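You operate a simulated robot arm through the tools that you are given. There is no shell and no other tool. Be economical: measure what you need, move in short steps, check, and stop when the job is done.

The job below is to be done with a simulated two-armed robot. You get a single attempt, and the scene is never put back.

Task
Pick up the blue brush with one hand, pass it to the other hand and put it on the shelf of the beige bench. Take the blue felt test piece on the top of the vice bench and put it away on the lower oven shelf. Pull the tape drawer open. Any order will do.

The check looks at the end state, three seconds after you hand in, the way a careful person would. Anything else that was tipped, shoved, dropped, spilled or broken makes it a failure.

Robot
Two 7-joint arms with two-finger parallel grippers on one trunk, on a base that drives. Base frame: it is fixed to the floor where the robot stands at the start and does not move with it; the origin is under the middle of the robot, x ahead of it, y to its left, z up. Readings come in mm, degrees, newtons and seconds.
The left shoulder is at the start at [50, 165, 1055], the right one opposite. With the tool pointing down near the work surface each hand reaches from about 240 to 700 mm from the robot's upright axis, wherever it stands, measured 20 degrees to its own side. Places, roughly: blue felt test piece [6750, 3500, 750]; lower oven shelf [4600, 5500, 600]; shelf of the beige bench [3900, -3300, 400]; tape drawer [6900, -5400, 700]. Payload 3.91 kg a hand.
The tool frame of a hand sits at the grasp point between the pads (the TCP): z along the fingers, y along the line on which they close. The tips reach 30 mm beyond it. The gripper opens to 110 mm. The fingers are 20 mm wide and 10 mm thick; the gripper's body (48 by 112 mm) begins 55 mm behind the TCP.
Orientation is that of the tool frame in the base frame, as a unit quaternion [x, y, z, w]. With the fingers straight down and closing along the base's y, the tool's x points along the base's -x, its y along +y and its z along -z.

Tools
- The arms move only by the tool arm_command. It takes "left_steps", "right_steps" or both (then of equal length, played together; a hand with none holds still); each is text: rows parted by semicolons, each of 7 numbers parted by spaces: the shift along the tool's x, y, z in mm, then the turn, a rotation vector about the tool's x, y, z in degrees, then the opening, from 0 (shut) to 1 (fully open). In form: tx ty tz ax ay az gripper; .... A call has 1 to 8 rows; each row shifts and turns the commanded pose from where the row before left it, along the tool's axes as they then stand. Rows are played at 5 a second. More than 50 mm and 8.6 degrees between two rows, or a gripper value outside its range, and nothing of the call is played. A pose out of reach is approached as far as the arm can. The call stops where the force on the tool passes 40 N (or 10 N more than at its start, if that is more) or the arm is blocked; 0.2 s more then pass. The fingers move at their own pace (about 45 mm/s each) and stop on an object; they squeeze with about 36 N. The grip force told is the motor's: it shows also when the fingers shut on nothing. Time passes only in rows, and 0.2 s behind the last, so rows that do not move let the fingers close. It gives the time, the measured TCP pose, the force on the tool (base axes), the opening and the grip force at its end, in the units of the frame above (readings bear some noise), with the torque about the TCP (base axes, N m) and any sound that the robot's microphone picked up.
- Cameras (640 x 400 px; columns grow to the right, rows downward): "scene" is now at [116.5, 19.8, 1247.3]; the picture's right is [0.26, -0.97, 0.00], its down [-0.35, -0.09, -0.93] and it looks along [0.90, 0.24, -0.37] (base axes); focal length 214 px, centre (320, 200). "left" rides on the left gripper at [72, -17, -103] in its tool frame; the picture's right is [0.23, 0.97, 0.00], its down [-0.76, 0.18, -0.62] and it looks along [-0.61, 0.14, 0.78] (tool axes); focal length 222 px, centre (320, 200). "right" rides on the right gripper at [72, 17, -103] in its tool frame; the picture's right is [-0.23, 0.97, 0.00], its down [-0.76, -0.18, -0.62] and it looks along [-0.61, -0.14, 0.78] (tool axes); focal length 222 px, centre (320, 200). There is no depth. A picture from a camera that has moved, and an enlarged one, comes with that camera's place and axes in the base frame and with its lens.
- camera(camera): a new picture of that camera. No time passes.
- raise_lower(by): slides the trunk up (or, below 0, down) by that many mm; the arms and the scene camera ride with it, the base frame stays. It gives what a move gives, with no picture.
- steer(legs): drives the robot by 1 to 6 legs, each [ahead, left, turn to the left] in mm, mm and degrees, along the robot's own axes; the way and the turn of a leg run together, so that a leg with both is an arc; at most 1500 mm and 180 degrees a leg. The arms and the cameras ride along, it lands a little off, and it stops where it bumps. It gives what a move gives.
- pan_tilt(pan, tilt): turns the head with the scene camera to pan (to the left, within 80 degrees either way) and tilt (down, from -29 to 69), counted from straight ahead of the robot. It gives what a move gives.
- zoom(camera, box): a new picture of the part [left, top, right, bottom] of that camera's present view, enlarged. No time passes.
- close_job(): hands the job in; it is judged then, once.

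Go step by step. Nothing tells you exact positions but the pictures and the camera data: compare them with the known pose of the tool, close in by small moves and look again before you grip or let go. The budget is 165 turns and 122 pictures, counting those below and the enlarged ones. Unless the task says otherwise, let go and move clear before handing in.

The tools are called after "Emit:" as name(argument=value, ...) on one line, values as JSON. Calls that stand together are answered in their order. arm_command: Moves the arms, as the interface text tells. Its arguments: {"type":"object","properties":{"left_steps":{"type":"string"},"right_steps":{"type":"string"}},"required":[]} The other tools are called the same way: raise_lower (by) slides the trunk up or down; steer (legs) drives the base; pan_tilt (pan, tilt) turns the head that bears the scene camera; camera (camera) takes a picture; zoom (camera, box) takes an enlarged picture of a part of a camera's view; close_job () hands the job in.

At the start:

```text
time: 0.0
left_tcp_pos: [403.1, 389.5, 1036.0]
left_tool_rot: [-0.001, 1.0, -0.001, 0.0]
left_wrist_force: [0.7, -0.2, -0.3]
left_moment: [-0.06, 0.06, -0.02]
left_finger_gap: 110.0
left_finger_force: 0.1
right_tcp_pos: [287.5, -25.6, 1169.5]
right_tool_rot: [0.0, 1.0, 0.001, 0.0]
right_wrist_force: [0.6, 0.9, -0.5]
right_moment: [-0.01, 0.01, 0.04]
right_finger_gap: 110.0
right_finger_force: 0.1
trunk travel left (down, up): [-275.0, 228.0]
robot x, y, heading: [-2.3, -1.5, -0.0]
head pan, tilt: [14.9, 21.5]
```

scene: 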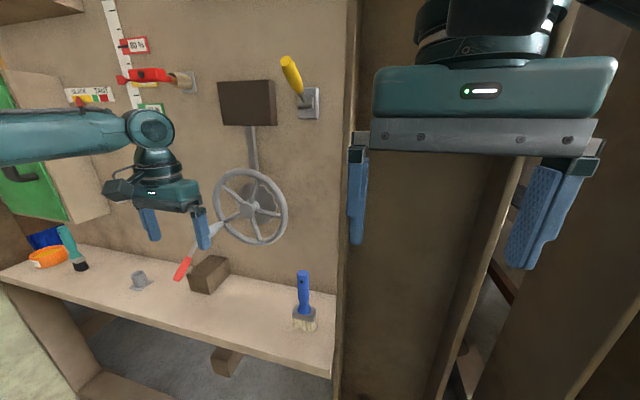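
right: 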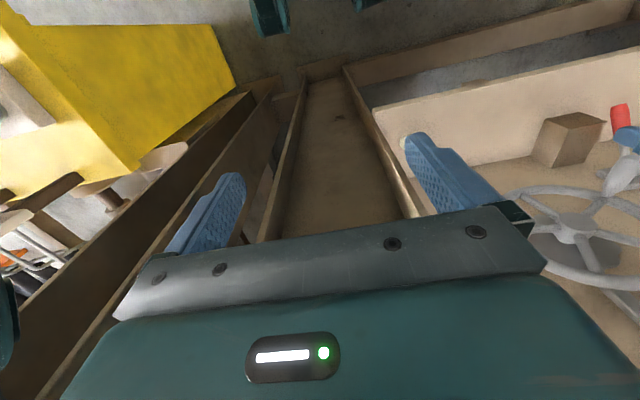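
left: 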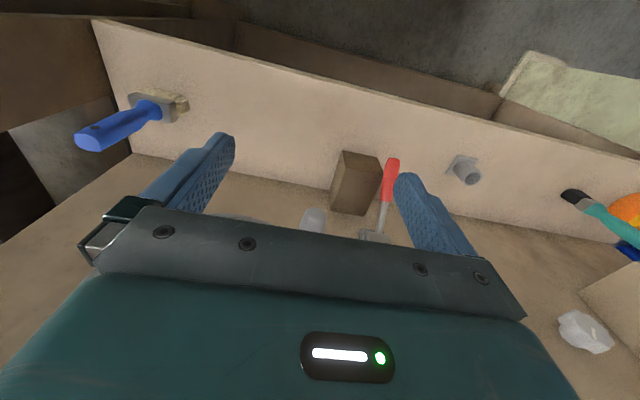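

The blue brush seems to stand upright on its bristles at about [477, 160], top near z 923. I'll zoom in for a better estimate before gripping.

Emit:
zoom(camera="scene", box=[250, 250, 350, 350])

Emit:
zoom(camera="left", box=[50, 50, 250, 200])

```text
4.00 times, centred on (300, 300) of scene
camera zoom: at [116.5, 19.8, 1247.3], right [0.26, -0.97, 0.0], down [-0.35, -0.09, -0.93], along [0.9, 0.24, -0.37], focal length 858 px, centre (400, -200)
```

zoom: 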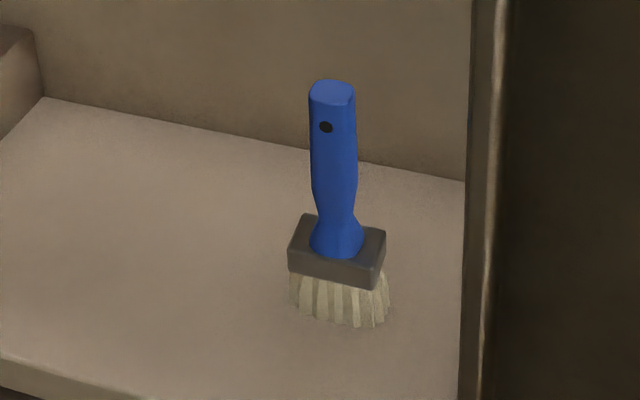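

```text
2.67 times, centred on (150, 125) of left
camera zoom: at [329.8, 372.2, 1138.5], right [-0.23, 0.97, 0.0], down [0.76, 0.18, 0.62], along [0.61, 0.14, -0.78], focal length 592 px, centre (773, 400)
```

zoom: 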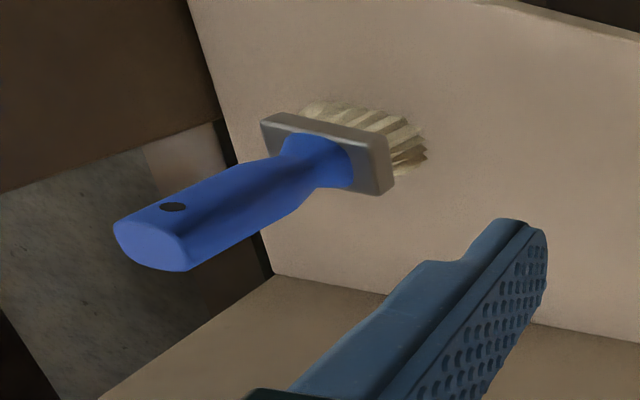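

The brush stands upright with its top at about [482, 158, 919], its broad side along y. I'll bring the left hand above it.

Emit:
arm_command(left_steps="-13.2 -38.6 0 0 0 0 1;-13.2 -38.6 0 0 0 0 1;-13.2 -38.6 0 0 0 0 1;-13.2 -38.6 0 0 0 0 1;-13.2 -38.6 0 0 0 0 1;-13.2 -38.6 0 0 0 0 1;0 0 30 0 0 0 1")

Emit:
camera(camera="left")

Emit:
camera(camera="scene")

```text
time: 1.6
left_tcp_pos: [482.9, 158.1, 1005.4]
left_tool_rot: [-0.002, 1.0, 0.0, 0.001]
left_wrist_force: [-0.4, -0.2, -0.4]
left_moment: [-0.01, 0.03, -0.02]
left_finger_gap: 110.3
left_finger_force: 0.1
right_tcp_pos: [287.0, -24.3, 1170.7]
right_tool_rot: [0.0, 1.0, 0.001, -0.001]
right_wrist_force: [0.5, 0.3, -0.5]
right_moment: [0.02, 0.0, 0.02]
right_finger_gap: 109.8
right_finger_force: 0.0
trunk travel left (down, up): [-275.0, 228.0]
robot x, y, heading: [0.0, 1.2, 0.2]
head pan, tilt: [14.9, 21.5]
```

```text
116 pictures are left
camera left: at [410.1, 141.0, 1108.6], right [-0.23, 0.97, 0.0], down [0.76, 0.18, 0.62], along [0.61, 0.14, -0.78], focal length 222 px, centre (320, 200)
```

left: 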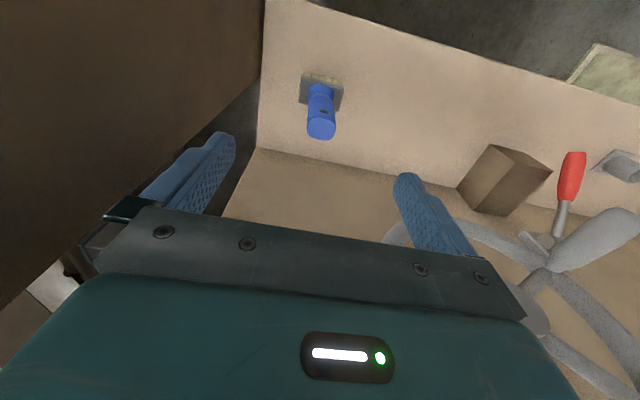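

```text
115 pictures are left
camera scene: at [116.3, 19.9, 1247.4], right [0.26, -0.97, 0.0], down [-0.35, -0.09, -0.93], along [0.9, 0.24, -0.37], focal length 214 px, centre (320, 200)
```

scene: 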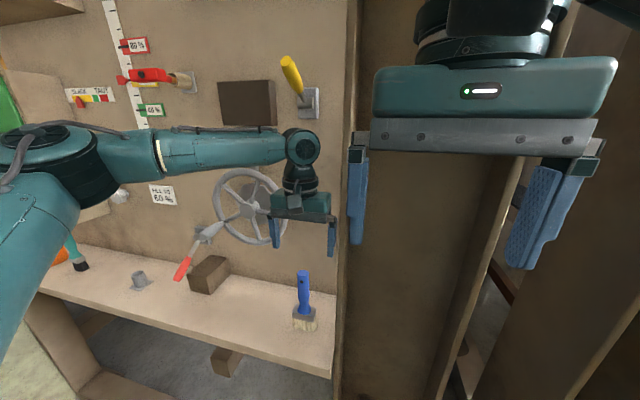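

Hand is centred over the brush. Descending with fingers partly closed to stay clear of the side wall, then gripping.

Emit:
arm_command(left_steps="2 -1 30 0 0 0 0.7;0 0 38 0 0 0 0.7;0 0 38 0 0 0 0.7")

Emit:
camera(camera="left")

```text
time: 2.4
left_tcp_pos: [481.5, 157.7, 899.6]
left_tool_rot: [-0.001, 1.0, 0.0, 0.0]
left_wrist_force: [0.2, 0.5, 0.5]
left_moment: [-0.01, 0.01, 0.02]
left_finger_gap: 77.1
left_finger_force: 0.0
right_tcp_pos: [287.8, -25.3, 1169.6]
right_tool_rot: [0.001, 1.0, 0.001, 0.001]
right_wrist_force: [-0.7, 0.0, 0.7]
right_moment: [0.02, 0.0, 0.0]
right_finger_gap: 109.7
right_finger_force: 0.1
trunk travel left (down, up): [-275.0, 228.0]
robot x, y, heading: [-0.3, -0.9, 0.1]
head pan, tilt: [14.9, 21.5]
```

```text
114 pictures are left
camera left: at [408.8, 140.3, 1001.9], right [-0.23, 0.97, 0.0], down [0.76, 0.18, 0.62], along [0.61, 0.14, -0.78], focal length 222 px, centre (320, 200)
```

left: 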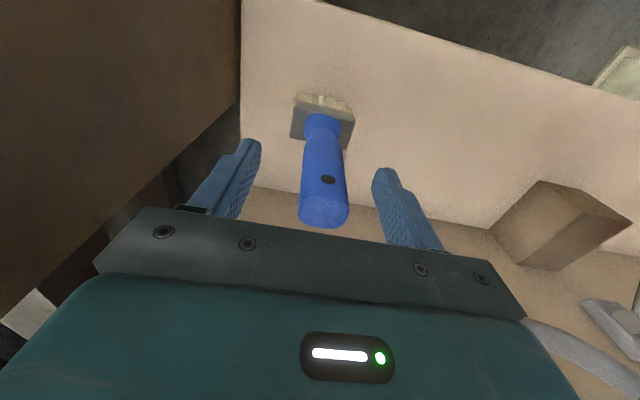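

The handle is between the fingers. Closing, then lifting.

Emit:
arm_command(left_steps="0 0 0 0 0 0 0.1;0 0 0 0 0 0 0.1;0 0 0 0 0 0 0.1;0 0 0 0 0 0 0.1;0 0 0 0 0 0 0.1")

```text
time: 3.6
left_tcp_pos: [482.0, 156.7, 899.0]
left_tool_rot: [-0.002, 1.0, 0.001, 0.0]
left_wrist_force: [-0.7, 0.4, 0.0]
left_moment: [0.01, 0.0, 0.02]
left_finger_gap: 23.2
left_finger_force: 36.2
right_tcp_pos: [286.9, -25.4, 1170.3]
right_tool_rot: [0.002, 1.0, 0.001, 0.0]
right_wrist_force: [-0.3, 0.4, -0.5]
right_moment: [-0.04, -0.02, 0.02]
right_finger_gap: 110.0
right_finger_force: 0.0
trunk travel left (down, up): [-275.0, 228.0]
robot x, y, heading: [0.1, -2.0, -0.1]
head pan, tilt: [14.9, 21.5]
```

Brush is gripped. Lifting it, and backing away from the bench for the handover.

Emit:
arm_command(left_steps="0 0 -40 0 0 0 0.1;0 0 -40 0 0 0 0.1;0 0 -40 0 0 0 0.1;0 0 -40 0 0 0 0.1;0 0 -20 0 0 0 0.1")

Emit:
steer(legs=[[-500, 0, 0]])

Emit:
pan_tilt(pan=0, tilt=22)

Emit:
camera(camera="scene")

```text
time: 4.8
left_tcp_pos: [479.9, 158.3, 1060.9]
left_tool_rot: [-0.001, 1.0, 0.001, 0.0]
left_wrist_force: [0.6, 0.7, -0.7]
left_moment: [-0.01, 0.02, 0.02]
left_finger_gap: 22.9
left_finger_force: 36.3
left hand out of reach, approached as far as the arm can: row 4, 5
right_tcp_pos: [288.2, -25.8, 1171.3]
right_tool_rot: [0.001, 1.0, 0.001, 0.0]
right_wrist_force: [-0.4, -0.1, 0.3]
right_moment: [-0.03, 0.0, 0.03]
right_finger_gap: 110.0
right_finger_force: 0.1
trunk travel left (down, up): [-275.0, 228.0]
robot x, y, heading: [2.4, -2.2, 0.1]
head pan, tilt: [14.9, 21.5]
```

```text
time: 7.7
left_tcp_pos: [-19.3, 158.9, 1059.2]
left_tool_rot: [-0.002, 1.0, 0.0, 0.001]
left_wrist_force: [-0.5, 0.0, -1.1]
left_moment: [0.03, 0.01, 0.02]
left_finger_gap: 23.0
left_finger_force: 36.1
right_tcp_pos: [-212.2, -26.3, 1169.9]
right_tool_rot: [0.0, 1.0, 0.001, 0.0]
right_wrist_force: [0.0, -0.7, 0.5]
right_moment: [-0.02, -0.03, 0.01]
right_finger_gap: 109.8
right_finger_force: 0.1
trunk travel left (down, up): [-275.0, 228.0]
robot x, y, heading: [-497.0, 0.7, -0.2]
head pan, tilt: [14.9, 21.5]
```

```text
time: 8.5
left_tcp_pos: [-18.3, 160.5, 1060.0]
left_tool_rot: [-0.002, 1.0, 0.0, 0.0]
left_wrist_force: [0.2, -0.5, 0.2]
left_moment: [-0.01, 0.01, 0.0]
left_finger_gap: 23.3
left_finger_force: 35.9
right_tcp_pos: [-211.5, -26.2, 1169.4]
right_tool_rot: [0.001, 1.0, 0.001, 0.0]
right_wrist_force: [-0.2, -0.9, 0.4]
right_moment: [0.01, -0.04, -0.06]
right_finger_gap: 110.0
right_finger_force: 0.0
trunk travel left (down, up): [-275.0, 228.0]
robot x, y, heading: [-496.6, -0.2, 0.1]
head pan, tilt: [0.0, 22.0]
```

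```text
113 pictures are left
camera scene: at [-378.9, -4.0, 1246.5], right [0.0, -1.0, 0.0], down [-0.37, 0.0, -0.93], along [0.93, 0.0, -0.37], focal length 214 px, centre (320, 200)
```

scene: 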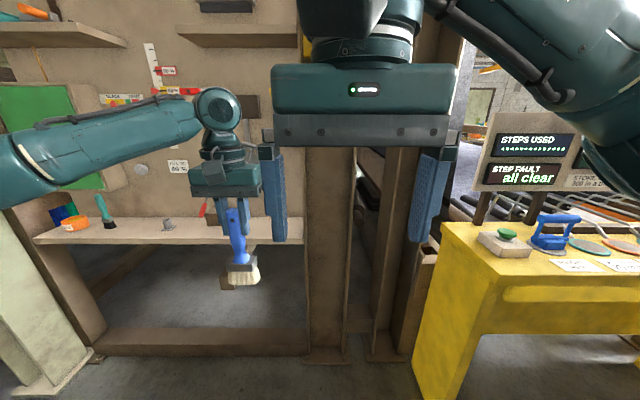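

Brush is held firmly. Now I bring the left hand to the middle and move the right hand forward and down before turning it to point ahead.

Emit:
arm_command(left_steps="0 -10 20 0 0 0 0.1;-5 -20 20 0 0 0 0.1;-6 -25 20 0 0 0 0.1;-6 -25 15 0 0 0 0.1;-5 -20 0 0 0 0 0.1;0 0 0 0 0 0 0.1", right_steps="-30 -25 15 0 0 0 1;-30 -25 35 0 0 0 1;-30 -25 35 0 0 0 1;-30 -25 35 0 0 0 1;0 -25 40 0 0 0 1;0 0 0 0 -8 0 1")

Emit:
arm_command(right_steps="0 0 0 0 -8.2 0 1;0 0 0 0 -8.2 0 1;0 0 0 0 -8.2 0 1;0 0 0 0 -8.2 0 1;0 0 0 0 -8.2 0 1;0 0 0 0 -8.2 0 1;0 0 0 0 -8.2 0 1;0 0 0 0 -8.2 0 1")

Emit:
arm_command(right_steps="0 0 0 0 -8.2 0 1;0 0 0 0 -8.2 0 1")

Emit:
camera(camera="scene")

```text
refused: row 2 steps farther than a row can; nothing moved
```

```text
time: 10.3
left_tcp_pos: [-18.6, 159.0, 1059.5]
left_tool_rot: [-0.001, 1.0, 0.0, 0.0]
left_wrist_force: [0.3, -0.4, -1.6]
left_moment: [-0.02, 0.01, -0.02]
left_finger_gap: 23.3
left_finger_force: 35.7
right_tcp_pos: [-174.1, -29.3, 1191.0]
right_tool_rot: [0.095, 0.88, 0.017, 0.466]
right_wrist_force: [-0.1, 0.2, -0.3]
right_moment: [0.0, -0.01, -0.01]
right_finger_gap: 109.9
right_finger_force: 0.0
trunk travel left (down, up): [-275.0, 228.0]
robot x, y, heading: [-501.6, 1.3, -0.1]
head pan, tilt: [0.0, 22.0]
stopped in row 8 (right hand): the arm was blocked; the commanded pose is now the measured one
```

```text
time: 10.9
left_tcp_pos: [-18.8, 159.3, 1060.2]
left_tool_rot: [-0.002, 1.0, -0.001, 0.001]
left_wrist_force: [-0.3, -0.4, -1.2]
left_moment: [0.01, 0.01, 0.01]
left_finger_gap: 23.0
left_finger_force: 35.6
right_tcp_pos: [-164.3, -33.6, 1191.1]
right_tool_rot: [0.118, 0.809, -0.001, 0.576]
right_wrist_force: [0.3, 0.3, -0.5]
right_moment: [0.01, 0.01, -0.01]
right_finger_gap: 110.0
right_finger_force: 0.1
trunk travel left (down, up): [-275.0, 228.0]
robot x, y, heading: [-498.3, -1.3, 0.2]
head pan, tilt: [0.0, 22.0]
```

```text
112 pictures are left
camera scene: at [-379.1, -2.9, 1246.3], right [0.01, -1.0, 0.0], down [-0.38, 0.0, -0.93], along [0.93, 0.01, -0.38], focal length 214 px, centre (320, 200)
```

scene: 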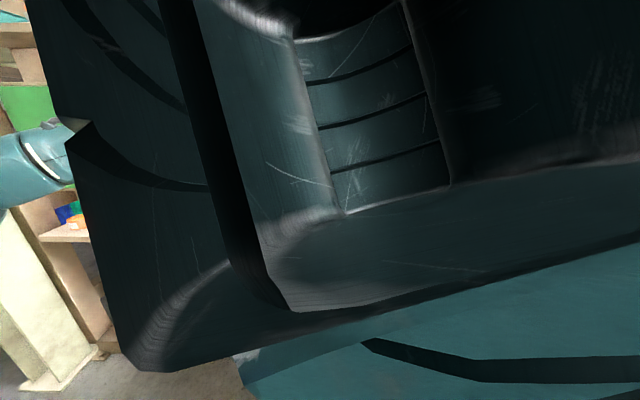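

A row was refused, and the turn then ran in too cramped a place. I'll move the right hand forward and down away from the head.

Emit:
arm_command(right_steps="16 -10 39 0 0 0 1;16 -10 39 0 0 0 1;16 -10 39 0 0 0 1;16 -10 39 0 0 0 1;16 -10 39 0 0 0 1")

Emit:
camera(camera="scene")

```text
time: 12.1
left_tcp_pos: [-18.8, 160.1, 1058.5]
left_tool_rot: [-0.001, 1.0, 0.0, 0.0]
left_wrist_force: [0.3, 0.2, -0.7]
left_moment: [-0.04, -0.01, -0.01]
left_finger_gap: 23.1
left_finger_force: 36.0
right_tcp_pos: [-22.2, -84.0, 1051.0]
right_tool_rot: [0.097, 0.803, 0.005, 0.588]
right_wrist_force: [-0.1, 0.5, -0.4]
right_moment: [-0.04, 0.0, -0.01]
right_finger_gap: 110.1
right_finger_force: 0.0
trunk travel left (down, up): [-275.0, 228.0]
robot x, y, heading: [-498.8, -0.8, -0.3]
head pan, tilt: [0.0, 22.0]
```

```text
111 pictures are left
camera scene: at [-378.6, -4.2, 1246.4], right [0.0, -1.0, 0.0], down [-0.38, 0.0, -0.93], along [0.93, 0.0, -0.38], focal length 214 px, centre (320, 200)
```

scene: 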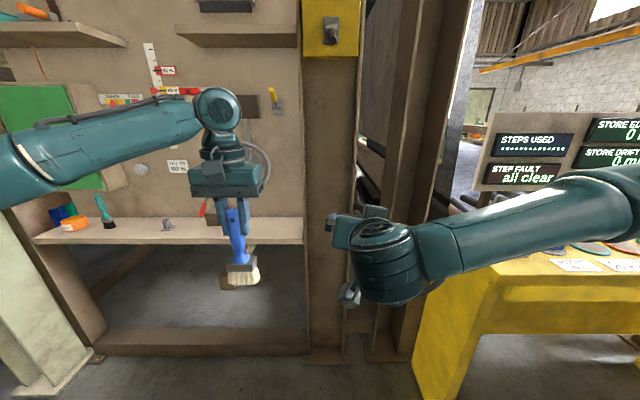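

The right hand is clear now. I align it to point straight ahead, pull it back and lower, while the left brings the brush to the middle.

Emit:
arm_command(left_steps="-4 -17 12 0 0 0 0.1;-4 -17 12 0 0 0 0.1;-4 -17 12 0 0 0 0.1;-4 -17 12 0 0 0 0.1;-4 -17 12 0 0 0 0.1;-2 -15 12 0 0 0 0.1;0 0 0 0 0 0 0.1", right_steps="0 0 -20 -2.5 -5.85 -2.77 1;0 0 -10 -2.5 -5.85 -2.77 1;0 0 -10 -2.5 -5.85 -2.77 1;25 0 -15 0 0 0 1;30 0 -15 0 0 0 1;35 0 -10 0 0 0 1;0 0 0 0 0 0 1")

Emit:
camera(camera="scene")

```text
time: 13.7
left_tcp_pos: [-18.3, 158.3, 1059.9]
left_tool_rot: [-0.002, 1.0, 0.0, 0.0]
left_wrist_force: [0.2, 0.5, -0.9]
left_moment: [-0.04, 0.02, 0.04]
left_finger_gap: 23.2
left_finger_force: 35.5
left hand out of reach, approached as far as the arm can: row 1, 2, 3, 4, 5, 6
right_tcp_pos: [-101.2, -83.0, 968.5]
right_tool_rot: [-0.001, 0.706, 0.0, 0.708]
right_wrist_force: [0.2, -0.1, 0.3]
right_moment: [-0.03, 0.06, 0.02]
right_finger_gap: 109.9
right_finger_force: 0.1
trunk travel left (down, up): [-275.0, 228.0]
robot x, y, heading: [-499.9, 0.3, 0.1]
head pan, tilt: [0.0, 22.0]
```

```text
110 pictures are left
camera scene: at [-378.9, -4.2, 1246.4], right [0.0, -1.0, 0.0], down [-0.37, 0.0, -0.93], along [0.93, 0.0, -0.37], focal length 214 px, centre (320, 200)
```

scene: 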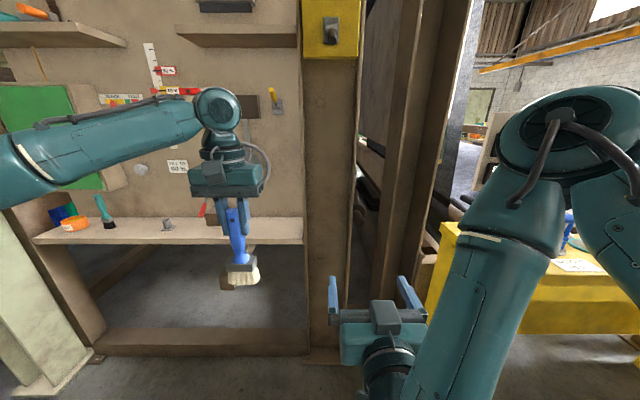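

The left hand didn't move (reach limit with that combined move); I try a plain downward move.

Emit:
arm_command(left_steps="0 0 20 0 0 0 0.1;0 0 20 0 0 0 0.1;0 0 20 0 0 0 0.1;0 0 20 0 0 0 0.1")

```text
time: 14.7
left_tcp_pos: [-18.4, 160.3, 979.4]
left_tool_rot: [-0.002, 1.0, -0.001, -0.001]
left_wrist_force: [-0.7, 0.2, -1.6]
left_moment: [-0.01, -0.01, 0.01]
left_finger_gap: 23.1
left_finger_force: 36.3
right_tcp_pos: [-101.6, -83.3, 970.5]
right_tool_rot: [0.0, 0.706, 0.0, 0.708]
right_wrist_force: [-0.8, 0.1, -0.1]
right_moment: [-0.03, 0.04, -0.01]
right_finger_gap: 110.0
right_finger_force: 0.0
trunk travel left (down, up): [-275.0, 228.0]
robot x, y, heading: [-500.3, -2.9, -0.0]
head pan, tilt: [0.0, 22.0]
```

Works. Now moving the left inward and the right to the pre-grasp spot behind the handle.

Emit:
arm_command(left_steps="0 -30 0 0 0 0 0.1;0 -30 0 0 0 0 0.1;0 -30 0 0 0 0 0.1;0 0 0 0 0 0 0.1", right_steps="18 0 -15 0 0 0 1;20 30 0 0 0 0 1;0 35 0 0 0 0 1;0 0 0 0 0 0 1")

```text
time: 15.7
left_tcp_pos: [-51.5, 120.7, 977.3]
left_tool_rot: [-0.002, 1.0, -0.001, 0.001]
left_wrist_force: [-0.8, -0.5, -0.5]
left_moment: [-0.02, 0.02, 0.04]
left_finger_gap: 23.0
left_finger_force: 35.8
left hand out of reach, approached as far as the arm can: row 1, 2, 3
right_tcp_pos: [-115.0, -16.4, 932.7]
right_tool_rot: [0.0, 0.706, 0.0, 0.708]
right_wrist_force: [-0.5, 0.5, 0.1]
right_moment: [0.03, -0.02, 0.03]
right_finger_gap: 110.2
right_finger_force: 0.0
trunk travel left (down, up): [-275.0, 228.0]
robot x, y, heading: [-497.1, 1.2, 0.2]
head pan, tilt: [0.0, 22.0]
```

Left hand is at rel. (447, 121, 977). I bring the right hand in line with it, slightly back, then look.

Emit:
arm_command(right_steps="3 10 -25 0 0 0 1;0 42 0 0 0 0 1;0 42 0 0 0 0 1;0 43 0 0 0 0 1;0 0 0 0 0 0 1")

Emit:
pan_tilt(pan=10, tilt=38)

Emit:
camera(camera="scene")

Emit:
camera(camera="right")

```text
time: 16.9
left_tcp_pos: [-50.8, 121.6, 976.9]
left_tool_rot: [-0.002, 1.0, -0.001, 0.001]
left_wrist_force: [-0.8, -0.3, -1.3]
left_moment: [0.0, -0.02, 0.0]
left_finger_gap: 23.0
left_finger_force: 36.0
right_tcp_pos: [-108.0, 110.3, 947.3]
right_tool_rot: [-0.001, 0.707, 0.001, 0.707]
right_wrist_force: [-0.9, -1.5, -0.3]
right_moment: [0.01, -0.02, 0.04]
right_finger_gap: 110.0
right_finger_force: 0.0
right hand out of reach, approached as far as the arm can: row 1, 2, 3, 4
trunk travel left (down, up): [-275.0, 228.0]
robot x, y, heading: [-497.1, 0.7, -0.2]
head pan, tilt: [0.0, 22.0]
```

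```text
time: 17.7
left_tcp_pos: [-51.2, 121.4, 978.7]
left_tool_rot: [-0.002, 1.0, -0.001, 0.001]
left_wrist_force: [-0.1, 0.3, -0.9]
left_moment: [0.01, -0.01, 0.01]
left_finger_gap: 22.9
left_finger_force: 35.9
right_tcp_pos: [-105.7, 111.2, 946.5]
right_tool_rot: [-0.001, 0.707, 0.001, 0.707]
right_wrist_force: [-0.2, 0.2, -0.9]
right_moment: [0.0, -0.01, 0.01]
right_finger_gap: 110.0
right_finger_force: 0.0
trunk travel left (down, up): [-275.0, 228.0]
robot x, y, heading: [-499.7, 1.1, 0.1]
head pan, tilt: [10.0, 38.0]
```

```text
109 pictures are left
camera scene: at [-386.7, 10.9, 1221.3], right [0.17, -0.98, 0.0], down [-0.61, -0.11, -0.79], along [0.78, 0.14, -0.62], focal length 214 px, centre (320, 200)
```

scene: 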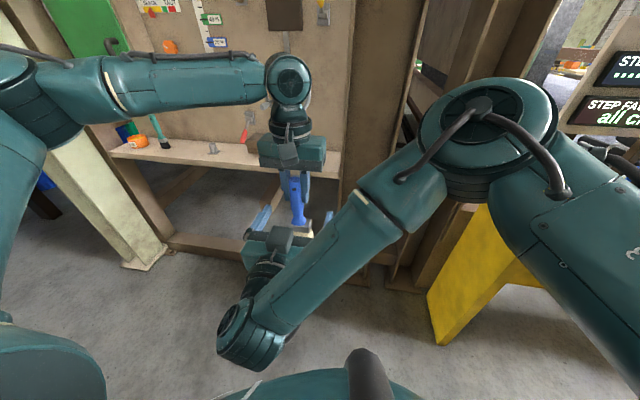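

```text
108 pictures are left
camera right: at [-211.8, 127.4, 874.5], right [0.0, 0.97, 0.23], down [-0.62, -0.18, 0.76], along [0.78, -0.14, 0.61], focal length 222 px, centre (320, 200)
```

right: 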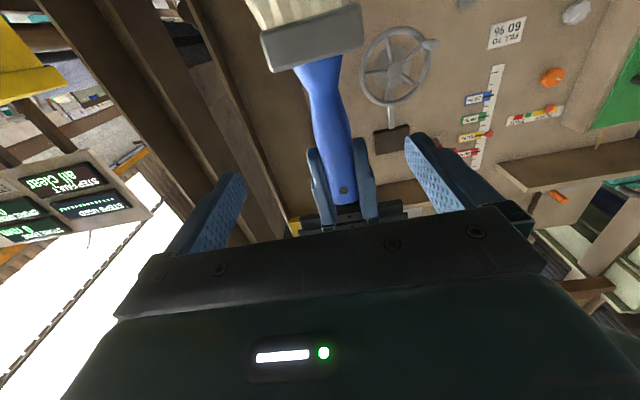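

The right hand is a bit high (fingertips of the left end at z≈947). Lower it 20 mm with a bit of forward and left.

Emit:
arm_command(right_steps="10 5 10 0 0 0 1;10 5 10 0 0 0 1;0 0 0 0 0 0 1")

```text
time: 18.5
left_tcp_pos: [-50.7, 120.6, 977.6]
left_tool_rot: [-0.002, 1.0, 0.0, 0.001]
left_wrist_force: [0.1, -0.6, -0.7]
left_moment: [-0.02, 0.01, 0.0]
left_finger_gap: 23.1
left_finger_force: 35.4
right_tcp_pos: [-87.3, 120.9, 926.5]
right_tool_rot: [-0.001, 0.707, 0.001, 0.708]
right_wrist_force: [0.1, -0.5, 0.4]
right_moment: [-0.03, -0.03, 0.05]
right_finger_gap: 110.0
right_finger_force: 0.0
trunk travel left (down, up): [-275.0, 228.0]
robot x, y, heading: [-502.5, -1.1, -0.1]
head pan, tilt: [10.0, 38.0]
```

Aligned. Move forward 38 mm so the handle is between the right pads and look before closing.

Emit:
arm_command(right_steps="0 0 19 0 0 0 1;0 0 19 0 0 0 1;0 0 0 0 0 0 0.5;0 0 0 0 0 0 0.5")

Emit:
camera(camera="right")

```text
time: 19.5
left_tcp_pos: [-51.6, 122.1, 978.3]
left_tool_rot: [-0.002, 1.0, -0.001, 0.001]
left_wrist_force: [-0.1, 0.9, -0.7]
left_moment: [-0.03, 0.02, -0.01]
left_finger_gap: 23.0
left_finger_force: 36.5
right_tcp_pos: [-48.5, 121.2, 926.1]
right_tool_rot: [0.0, 0.707, 0.0, 0.707]
right_wrist_force: [0.8, 0.3, -0.3]
right_moment: [0.0, 0.01, 0.01]
right_finger_gap: 57.4
right_finger_force: 0.1
trunk travel left (down, up): [-275.0, 228.0]
robot x, y, heading: [-494.3, -0.2, 0.1]
head pan, tilt: [10.0, 38.0]
```

```text
107 pictures are left
camera right: at [-153.5, 138.0, 853.5], right [0.0, 0.97, 0.23], down [-0.62, -0.18, 0.76], along [0.78, -0.14, 0.61], focal length 222 px, centre (320, 200)
```

right: 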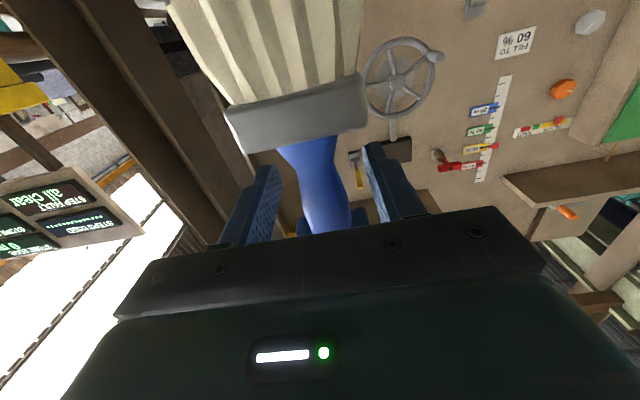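

Handle sits between the right fingers. Closing the right hand.

Emit:
arm_command(right_steps="0 0 0 0 0 0 0.1;0 0 0 0 0 0 0.1;0 0 0 0 0 0 0.1;0 0 0 0 0 0 0.1")

```text
time: 20.5
left_tcp_pos: [-51.0, 120.7, 978.5]
left_tool_rot: [-0.001, 1.0, -0.001, 0.0]
left_wrist_force: [-1.3, -6.9, -1.6]
left_moment: [-0.19, 0.04, -0.02]
left_finger_gap: 23.0
left_finger_force: 36.1
right_tcp_pos: [-49.6, 121.1, 925.9]
right_tool_rot: [-0.001, 0.706, 0.001, 0.708]
right_wrist_force: [1.2, 6.8, 1.6]
right_moment: [-0.17, 0.04, -0.03]
right_finger_gap: 22.8
right_finger_force: 35.8
trunk travel left (down, up): [-275.0, 228.0]
robot x, y, heading: [-494.5, 1.9, -0.1]
head pan, tilt: [10.0, 38.0]
```

Both hands hold it. The left lets go and rises.

Emit:
arm_command(left_steps="0 0 0 0 0 0 0.7;0 0 0 0 0 0 0.7;0 0 0 0 0 0 0.7;0 0 -25 0 0 0 0.7;0 0 -25 0 0 0 0.7;0 0 -25 0 0 0 0.7")

Emit:
camera(camera="right")

```text
time: 21.9
left_tcp_pos: [-54.4, 128.4, 1039.2]
left_tool_rot: [-0.002, 1.0, -0.001, 0.0]
left_wrist_force: [-0.1, -0.2, 0.3]
left_moment: [0.02, 0.0, -0.01]
left_finger_gap: 76.9
left_finger_force: 0.0
left hand out of reach, approached as far as the arm can: row 5, 6
right_tcp_pos: [-50.0, 121.9, 925.6]
right_tool_rot: [-0.001, 0.706, 0.001, 0.708]
right_wrist_force: [-0.4, -0.3, 0.0]
right_moment: [0.0, -0.03, -0.02]
right_finger_gap: 22.8
right_finger_force: 36.1
trunk travel left (down, up): [-275.0, 228.0]
robot x, y, heading: [-501.1, 0.2, 0.3]
head pan, tilt: [10.0, 38.0]
```

```text
106 pictures are left
camera right: at [-153.6, 138.0, 853.4], right [0.0, 0.97, 0.23], down [-0.62, -0.18, 0.76], along [0.78, -0.14, 0.61], focal length 222 px, centre (320, 200)
```

right: 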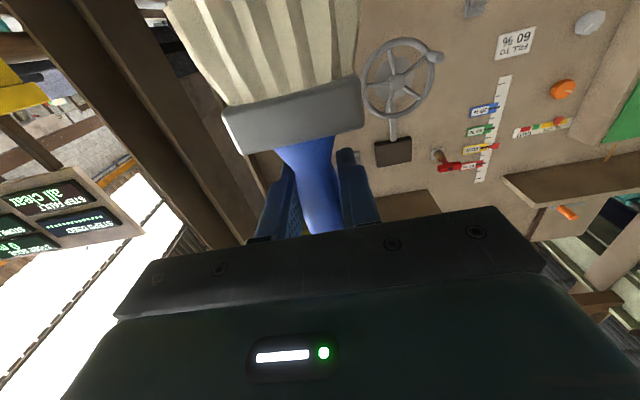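

Handover done. Lower the right hand and move the two hands apart to travelling positions.

Emit:
arm_command(left_steps="0 0 0 0 0 0 0.7;0 40 0 0 0 0 0.7;0 40 0 0 0 0 0.7;0 40 0 0 0 0 0.7;0 40 0 0 0 0 0.7;0 30 0 0 0 0 0.7", right_steps="35 0 0 0 0 0 0.1;0 -40 10 0 0 0 0.1;0 -40 0 0 0 0 0.1;0 -40 0 0 0 0 0.1;0 -40 0 0 0 0 0.1;0 -40 0 0 0 0 0.1")

Emit:
pan_tilt(pan=-60, tilt=20)

Emit:
camera(camera="scene")

```text
time: 23.3
left_tcp_pos: [-54.6, 319.8, 1037.7]
left_tool_rot: [-0.001, 1.0, -0.001, 0.0]
left_wrist_force: [-0.4, 0.1, -0.5]
left_moment: [-0.02, -0.03, -0.01]
left_finger_gap: 77.1
left_finger_force: 0.0
right_tcp_pos: [-44.4, -70.0, 897.7]
right_tool_rot: [0.001, 0.707, -0.001, 0.707]
right_wrist_force: [0.4, 0.3, 0.3]
right_moment: [0.03, 0.03, -0.03]
right_finger_gap: 22.9
right_finger_force: 36.4
right hand out of reach, approached as far as the arm can: row 6
trunk travel left (down, up): [-275.0, 228.0]
robot x, y, heading: [-496.3, 2.8, 0.0]
head pan, tilt: [10.0, 38.0]
```

```text
time: 24.7
left_tcp_pos: [-54.6, 318.0, 1037.8]
left_tool_rot: [-0.001, 1.0, 0.0, 0.0]
left_wrist_force: [0.3, 0.0, -1.0]
left_moment: [0.0, -0.01, 0.0]
left_finger_gap: 76.9
left_finger_force: 0.1
right_tcp_pos: [-43.0, -69.5, 896.4]
right_tool_rot: [0.001, 0.708, -0.001, 0.707]
right_wrist_force: [0.8, -0.3, 0.0]
right_moment: [0.01, 0.0, 0.03]
right_finger_gap: 22.9
right_finger_force: 35.1
trunk travel left (down, up): [-275.0, 228.0]
robot x, y, heading: [-496.8, 0.7, -0.2]
head pan, tilt: [-60.0, 20.0]
```

```text
105 pictures are left
camera scene: at [-425.1, -84.7, 1249.7], right [-0.87, -0.5, 0.0], down [-0.17, 0.3, -0.94], along [0.47, -0.81, -0.34], focal length 214 px, centre (320, 200)
```

scene: 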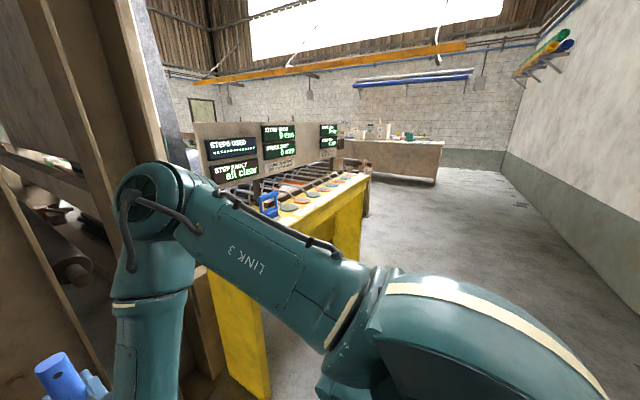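

I need a route. Looking left and ahead.

Emit:
pan_tilt(pan=70, tilt=15)

Emit:
camera(camera="scene")

Emit:
pan_tilt(pan=-25, tilt=10)

Emit:
camera(camera="scene")

```text
time: 26.8
left_tcp_pos: [-54.6, 318.3, 1038.9]
left_tool_rot: [-0.003, 1.0, 0.0, 0.0]
left_wrist_force: [0.7, 0.7, -0.5]
left_moment: [0.0, -0.03, -0.01]
left_finger_gap: 77.1
left_finger_force: 0.0
right_tcp_pos: [-42.1, -70.6, 897.2]
right_tool_rot: [0.001, 0.707, -0.001, 0.708]
right_wrist_force: [0.2, 0.9, 0.1]
right_moment: [0.01, 0.04, 0.0]
right_finger_gap: 22.6
right_finger_force: 35.5
trunk travel left (down, up): [-275.0, 228.0]
robot x, y, heading: [-493.0, 1.1, 0.2]
head pan, tilt: [70.0, 15.0]
```

```text
104 pictures are left
camera scene: at [-439.8, 83.7, 1257.8], right [0.94, -0.34, 0.0], down [-0.09, -0.24, -0.97], along [0.33, 0.91, -0.26], focal length 214 px, centre (320, 200)
```

scene: 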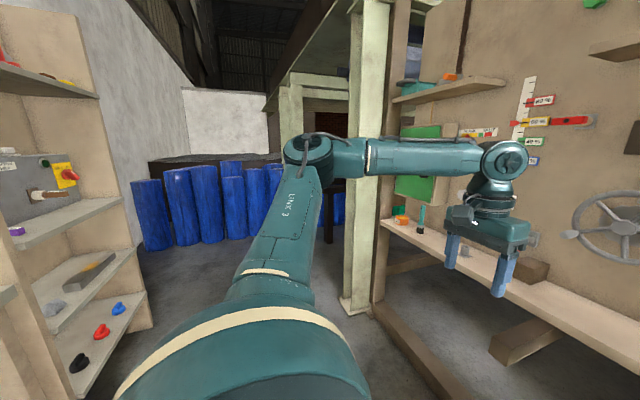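

```text
time: 28.5
left_tcp_pos: [-54.5, 317.6, 1038.8]
left_tool_rot: [-0.001, 1.0, 0.0, 0.0]
left_wrist_force: [0.6, 0.6, -0.6]
left_moment: [0.01, 0.0, 0.03]
left_finger_gap: 76.9
left_finger_force: 0.0
right_tcp_pos: [-42.2, -69.1, 895.5]
right_tool_rot: [0.0, 0.707, 0.0, 0.707]
right_wrist_force: [0.6, -0.4, -0.7]
right_moment: [-0.02, 0.04, 0.01]
right_finger_gap: 23.0
right_finger_force: 36.1
trunk travel left (down, up): [-275.0, 228.0]
robot x, y, heading: [-499.7, -1.4, -0.1]
head pan, tilt: [-25.0, 10.0]
```

```text
103 pictures are left
camera scene: at [-387.4, -43.3, 1266.0], right [-0.42, -0.91, 0.0], down [-0.16, 0.07, -0.98], along [0.89, -0.42, -0.17], focal length 214 px, centre (320, 200)
```

scene: 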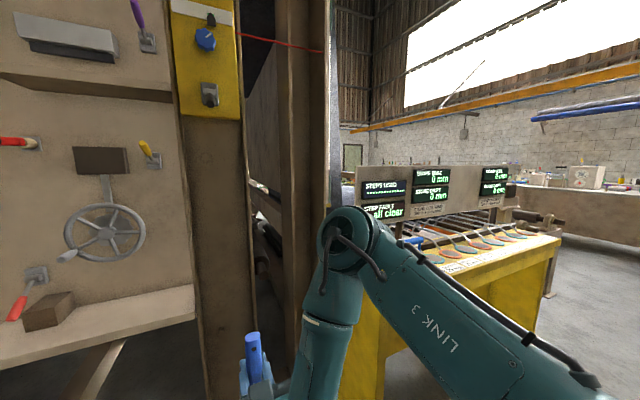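

The way to the beige bench is around the right end of the yellow table (about y −2100). I turn right and drive along it.

Emit:
steer(legs=[[-100, 0, 0], [0, 0, -90], [1400, 0, 0], [1300, 0, 0]])

Emit:
pan_tilt(pan=60, tilt=15)

Emit:
camera(camera="scene")

```text
time: 46.1
left_tcp_pos: [-292.7, -3137.6, 1039.6]
left_tool_rot: [0.709, 0.705, -0.001, 0.0]
left_wrist_force: [0.6, -1.0, 0.6]
left_moment: [0.0, -0.03, -0.02]
left_finger_gap: 76.9
left_finger_force: 0.1
right_tcp_pos: [-681.6, -3146.8, 896.8]
right_tool_rot: [-0.502, -0.498, 0.502, -0.498]
right_wrist_force: [0.8, 0.3, -0.4]
right_moment: [0.02, 0.01, 0.0]
right_finger_gap: 22.8
right_finger_force: 35.9
trunk travel left (down, up): [-275.0, 228.0]
robot x, y, heading: [-610.4, -2692.4, -90.4]
head pan, tilt: [-25.0, 10.0]
```

```text
time: 47.7
left_tcp_pos: [-293.0, -3138.1, 1038.8]
left_tool_rot: [0.708, 0.706, -0.001, 0.0]
left_wrist_force: [0.3, 0.0, 0.0]
left_moment: [0.01, -0.03, 0.04]
left_finger_gap: 76.9
left_finger_force: 0.1
right_tcp_pos: [-682.6, -3146.5, 897.9]
right_tool_rot: [-0.502, -0.497, 0.503, -0.497]
right_wrist_force: [0.5, 0.3, 0.4]
right_moment: [0.03, 0.02, 0.01]
right_finger_gap: 22.5
right_finger_force: 36.1
trunk travel left (down, up): [-275.0, 228.0]
robot x, y, heading: [-607.8, -2693.3, -90.5]
head pan, tilt: [60.0, 15.0]
```

```text
102 pictures are left
camera scene: at [-531.8, -2772.4, 1257.9], right [-0.51, -0.86, 0.0], down [-0.22, 0.13, -0.97], along [0.83, -0.49, -0.26], focal length 214 px, centre (320, 200)
```

scene: 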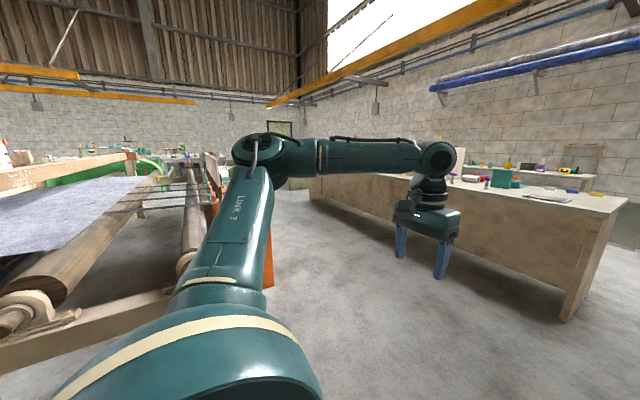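

Corridor between conveyor (y > −3300) and a long bench (y < −4950). I move to its middle and turn to face +x.

Emit:
steer(legs=[[1250, 0, 0], [0, 0, 90]])

Emit:
pan_tilt(pan=0, tilt=12)

Emit:
camera(camera="scene")

```text
time: 57.9
left_tcp_pos: [-173.1, -3620.6, 1038.1]
left_tool_rot: [-0.001, 1.0, 0.0, 0.0]
left_wrist_force: [-0.5, 0.5, 0.2]
left_moment: [0.0, 0.03, 0.01]
left_finger_gap: 77.0
left_finger_force: 0.0
right_tcp_pos: [-161.3, -4010.1, 897.1]
right_tool_rot: [0.001, 0.707, -0.001, 0.707]
right_wrist_force: [-0.9, -0.8, 0.4]
right_moment: [0.01, 0.01, -0.01]
right_finger_gap: 23.0
right_finger_force: 36.7
trunk travel left (down, up): [-275.0, 228.0]
robot x, y, heading: [-617.0, -3936.4, 0.0]
head pan, tilt: [60.0, 15.0]
```

```text
time: 59.1
left_tcp_pos: [-172.2, -3621.4, 1037.4]
left_tool_rot: [-0.001, 1.0, 0.0, 0.001]
left_wrist_force: [-0.6, -0.6, -0.1]
left_moment: [-0.03, 0.01, 0.0]
left_finger_gap: 76.9
left_finger_force: 0.1
right_tcp_pos: [-161.5, -4009.7, 896.3]
right_tool_rot: [0.002, 0.707, -0.001, 0.707]
right_wrist_force: [-0.4, -0.1, 0.0]
right_moment: [0.04, -0.01, 0.0]
right_finger_gap: 22.9
right_finger_force: 36.0
trunk travel left (down, up): [-275.0, 228.0]
robot x, y, heading: [-618.1, -3939.9, -0.0]
head pan, tilt: [0.0, 12.0]
```

```text
101 pictures are left
camera scene: at [-496.6, -3942.8, 1262.7], right [0.0, -1.0, 0.0], down [-0.21, 0.0, -0.98], along [0.98, 0.0, -0.21], focal length 214 px, centre (320, 200)
```

scene: 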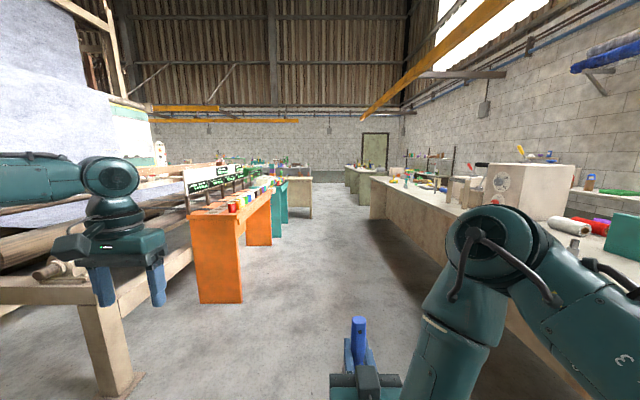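

Clear corridor; the beige bench is at about x 3660+, y > −3760. Driving ahead 2600 mm.

Emit:
steer(legs=[[1400, 0, 0], [1300, -50, 0]])

Emit:
pan_tilt(pan=15, tilt=18)

Emit:
camera(camera="scene")

```text
time: 72.2
left_tcp_pos: [2522.5, -3695.0, 1038.1]
left_tool_rot: [0.006, 1.0, 0.0, 0.0]
left_wrist_force: [-0.3, -0.5, -0.1]
left_moment: [0.02, 0.02, -0.02]
left_finger_gap: 77.1
left_finger_force: 0.1
right_tcp_pos: [2526.2, -4082.0, 897.6]
right_tool_rot: [0.006, 0.707, -0.006, 0.707]
right_wrist_force: [-0.1, 0.2, 0.0]
right_moment: [-0.02, 0.01, 0.03]
right_finger_gap: 22.8
right_finger_force: 36.2
trunk travel left (down, up): [-275.0, 228.0]
robot x, y, heading: [2074.2, -4006.5, -0.7]
head pan, tilt: [0.0, 12.0]
```

```text
time: 73.0
left_tcp_pos: [2523.1, -3694.0, 1037.8]
left_tool_rot: [0.007, 1.0, -0.001, 0.001]
left_wrist_force: [-0.2, 0.8, 0.3]
left_moment: [-0.02, -0.03, -0.01]
left_finger_gap: 76.9
left_finger_force: 0.2
right_tcp_pos: [2527.0, -4083.1, 897.3]
right_tool_rot: [0.008, 0.707, -0.007, 0.707]
right_wrist_force: [-0.5, 0.3, 0.5]
right_moment: [-0.02, 0.0, 0.0]
right_finger_gap: 22.8
right_finger_force: 36.0
trunk travel left (down, up): [-275.0, 228.0]
robot x, y, heading: [2076.2, -4004.8, -0.9]
head pan, tilt: [15.0, 18.0]
```

```text
100 pictures are left
camera scene: at [2190.6, -3987.3, 1253.0], right [0.24, -0.97, 0.0], down [-0.3, -0.07, -0.95], along [0.92, 0.23, -0.31], focal length 214 px, centre (320, 200)
```

scene: 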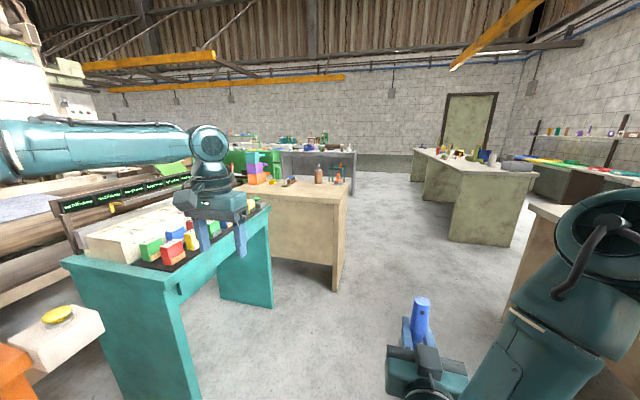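

The beige bench's closed panel faces −x (about x 3620, y −3750 to −2900); the shelf must open on another side. I drive past its right end to look.

Emit:
steer(legs=[[800, -350, 1], [900, 0, 0], [700, 0, 0]])

Emit:
pan_tilt(pan=78, tilt=30)

Emit:
camera(camera="scene")

Emit:
pan_tilt(pan=0, tilt=12)

Emit:
camera(camera="scene")

```text
time: 85.3
left_tcp_pos: [4906.1, -4065.3, 1038.8]
left_tool_rot: [0.005, 1.0, 0.0, 0.0]
left_wrist_force: [0.2, 0.4, -0.4]
left_moment: [-0.01, 0.02, -0.01]
left_finger_gap: 77.1
left_finger_force: 0.1
right_tcp_pos: [4913.4, -4451.9, 896.9]
right_tool_rot: [0.005, 0.707, -0.005, 0.707]
right_wrist_force: [0.6, -0.1, -1.4]
right_moment: [0.01, -0.01, 0.01]
right_finger_gap: 22.9
right_finger_force: 36.0
trunk travel left (down, up): [-275.0, 228.0]
robot x, y, heading: [4460.1, -4376.3, -0.5]
head pan, tilt: [15.0, 18.0]
```

```text
time: 86.7
left_tcp_pos: [4905.7, -4065.0, 1039.7]
left_tool_rot: [0.005, 1.0, 0.0, 0.0]
left_wrist_force: [0.1, 0.2, -0.4]
left_moment: [-0.01, 0.03, 0.01]
left_finger_gap: 76.9
left_finger_force: 0.2
right_tcp_pos: [4914.1, -4453.6, 898.0]
right_tool_rot: [0.006, 0.707, -0.005, 0.707]
right_wrist_force: [-0.9, -0.5, -0.4]
right_moment: [0.0, 0.0, -0.03]
right_finger_gap: 23.0
right_finger_force: 36.0
trunk travel left (down, up): [-275.0, 228.0]
robot x, y, heading: [4458.2, -4376.5, -0.7]
head pan, tilt: [78.0, 30.0]
```

```text
99 pictures are left
camera scene: at [4505.7, -4293.7, 1233.7], right [0.98, -0.22, 0.0], down [-0.11, -0.49, -0.87], along [0.19, 0.84, -0.5], focal length 214 px, centre (320, 200)
```

scene: 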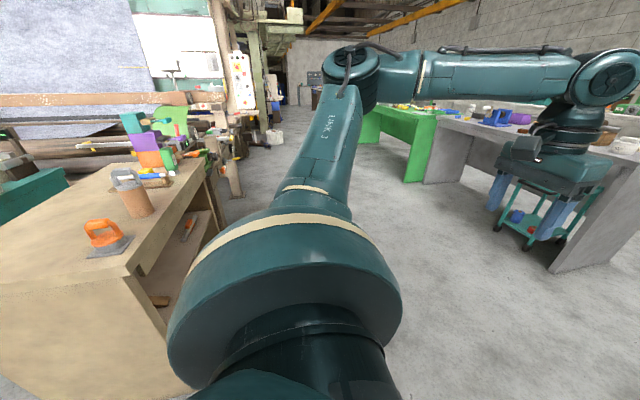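

```text
time: 88.2
left_tcp_pos: [4907.2, -4064.6, 1038.1]
left_tool_rot: [0.004, 1.0, 0.0, 0.002]
left_wrist_force: [0.0, -0.5, -0.4]
left_moment: [0.02, -0.01, 0.0]
left_finger_gap: 76.9
left_finger_force: 0.2
right_tcp_pos: [4913.4, -4452.9, 897.3]
right_tool_rot: [0.005, 0.707, -0.005, 0.707]
right_wrist_force: [-0.7, -0.1, -0.2]
right_moment: [0.05, 0.02, 0.04]
right_finger_gap: 22.7
right_finger_force: 35.7
trunk travel left (down, up): [-275.0, 228.0]
robot x, y, heading: [4460.7, -4374.5, -0.7]
head pan, tilt: [0.0, 12.0]
```

```text
98 pictures are left
camera scene: at [4579.1, -4382.9, 1262.7], right [-0.01, -1.0, 0.0], down [-0.21, 0.0, -0.98], along [0.98, -0.01, -0.21], focal length 214 px, centre (320, 200)
```

scene: 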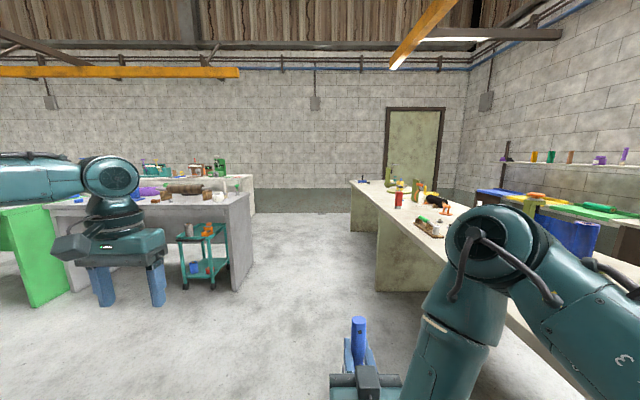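

The shelf opens on the +x side (front face x≈4000, y −3740…−2650). I drive round to face it from +x.

Emit:
steer(legs=[[950, 0, 0.7], [0, 0, 90], [1060, 0, 0], [0, 0, 90], [300, 0, 0]])

Emit:
pan_tilt(pan=-5, tilt=28)

Emit:
camera(camera="scene")

```text
time: 107.5
left_tcp_pos: [4664.6, -3621.4, 1038.2]
left_tool_rot: [1.0, -0.006, -0.001, -0.001]
left_wrist_force: [-0.5, -0.5, -0.5]
left_moment: [0.0, -0.02, -0.03]
left_finger_gap: 77.0
left_finger_force: 0.0
right_tcp_pos: [4658.0, -3234.3, 897.5]
right_tool_rot: [0.708, -0.006, -0.706, -0.005]
right_wrist_force: [-0.8, -0.4, -0.4]
right_moment: [0.01, -0.01, -0.01]
right_finger_gap: 22.8
right_finger_force: 36.2
trunk travel left (down, up): [-275.0, 228.0]
robot x, y, heading: [5108.9, -3315.3, 179.2]
head pan, tilt: [0.0, 12.0]
```

```text
time: 108.3
left_tcp_pos: [4664.9, -3621.7, 1039.4]
left_tool_rot: [1.0, -0.006, -0.001, 0.0]
left_wrist_force: [-0.4, -0.1, 0.6]
left_moment: [0.01, -0.02, 0.0]
left_finger_gap: 76.8
left_finger_force: 0.0
right_tcp_pos: [4658.2, -3232.9, 896.8]
right_tool_rot: [-0.707, 0.006, 0.707, 0.006]
right_wrist_force: [-0.3, 0.4, -0.8]
right_moment: [0.02, 0.0, 0.01]
right_finger_gap: 22.7
right_finger_force: 36.3
trunk travel left (down, up): [-275.0, 228.0]
robot x, y, heading: [5114.5, -3304.9, 179.0]
head pan, tilt: [-5.0, 28.0]
```

```text
97 pictures are left
camera scene: at [4990.1, -3304.7, 1236.9], right [0.1, 0.99, 0.0], down [0.47, -0.05, -0.88], along [-0.88, 0.09, -0.47], focal length 214 px, centre (320, 200)
```

scene: 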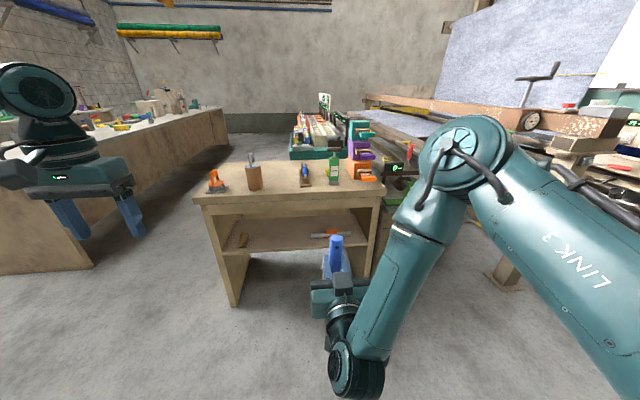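

The shelf is in view with its middle empty. Zooming to measure.

Emit:
zoom(camera="scene", box=[190, 150, 390, 310])

```text
2.50 times, centred on (290, 230) of scene
camera zoom: at [4990.1, -3304.7, 1236.9], right [0.1, 0.99, 0.0], down [0.47, -0.05, -0.88], along [-0.88, 0.09, -0.47], focal length 536 px, centre (395, 125)
```

zoom: 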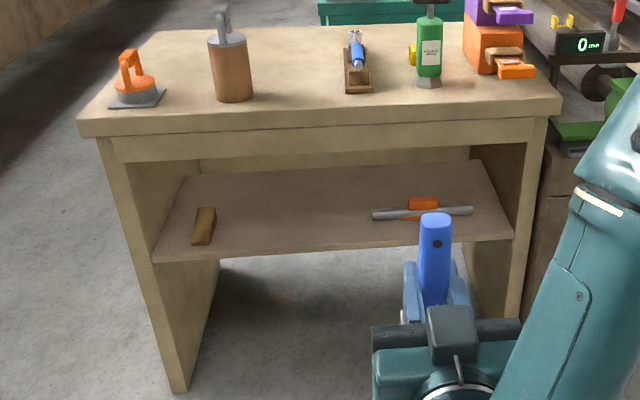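

Free spot on the shelf: about [3930, −3440], shelf z ≈ 425, apron underside ≈ 640. I retract the left arm, shift left, and lower the trunk.

Emit:
arm_command(left_steps="40 0 0 0 0 0 0.7;40 0 0 0 0 0 0.7;40 0 0 0 0 0 0.7;20 -10 -20 0 0 0 0.7;0 -20 -30 0 0 0 0.7;0 -20 -40 0 0 0 0.7")

Emit:
steer(legs=[[0, 205, 1]])

Emit:
raise_lower(by=-270)

```text
time: 109.7
left_tcp_pos: [4804.7, -3573.4, 1127.3]
left_tool_rot: [1.0, -0.006, -0.001, 0.0]
left_wrist_force: [-0.2, -1.3, 0.2]
left_moment: [0.01, 0.05, 0.01]
left_finger_gap: 77.2
left_finger_force: 0.1
right_tcp_pos: [4658.8, -3232.2, 896.2]
right_tool_rot: [-0.707, 0.006, 0.707, 0.007]
right_wrist_force: [-0.5, 0.3, 0.6]
right_moment: [-0.01, -0.01, 0.01]
right_finger_gap: 23.0
right_finger_force: 35.6
trunk travel left (down, up): [-275.0, 228.0]
robot x, y, heading: [5113.9, -3309.5, 179.1]
head pan, tilt: [-5.0, 28.0]
```

```text
time: 111.3
left_tcp_pos: [4807.5, -3781.9, 1128.9]
left_tool_rot: [1.0, 0.003, -0.001, 0.0]
left_wrist_force: [0.2, -0.2, -0.6]
left_moment: [-0.01, -0.02, 0.03]
left_finger_gap: 76.8
left_finger_force: 0.0
right_tcp_pos: [4656.4, -3444.2, 896.3]
right_tool_rot: [0.707, 0.0, -0.707, 0.0]
right_wrist_force: [-0.2, -0.4, -0.9]
right_moment: [0.05, -0.04, -0.03]
right_finger_gap: 22.7
right_finger_force: 36.1
trunk travel left (down, up): [-275.0, 228.0]
robot x, y, heading: [5108.5, -3516.6, -180.2]
head pan, tilt: [-5.0, 28.0]
```

```text
time: 114.0
left_tcp_pos: [4807.3, -3781.3, 857.7]
left_tool_rot: [1.0, 0.003, -0.002, 0.0]
left_wrist_force: [0.4, 0.1, 0.6]
left_moment: [-0.02, -0.02, 0.01]
left_finger_gap: 77.0
left_finger_force: 0.0
right_tcp_pos: [4655.4, -3444.7, 627.9]
right_tool_rot: [-0.707, 0.0, 0.708, 0.001]
right_wrist_force: [0.0, -0.3, -0.2]
right_moment: [0.02, 0.01, 0.0]
right_finger_gap: 22.9
right_finger_force: 35.6
trunk travel left (down, up): [-5.0, 498.0]
robot x, y, heading: [5108.1, -3514.8, -180.1]
head pan, tilt: [-5.0, 28.0]
```

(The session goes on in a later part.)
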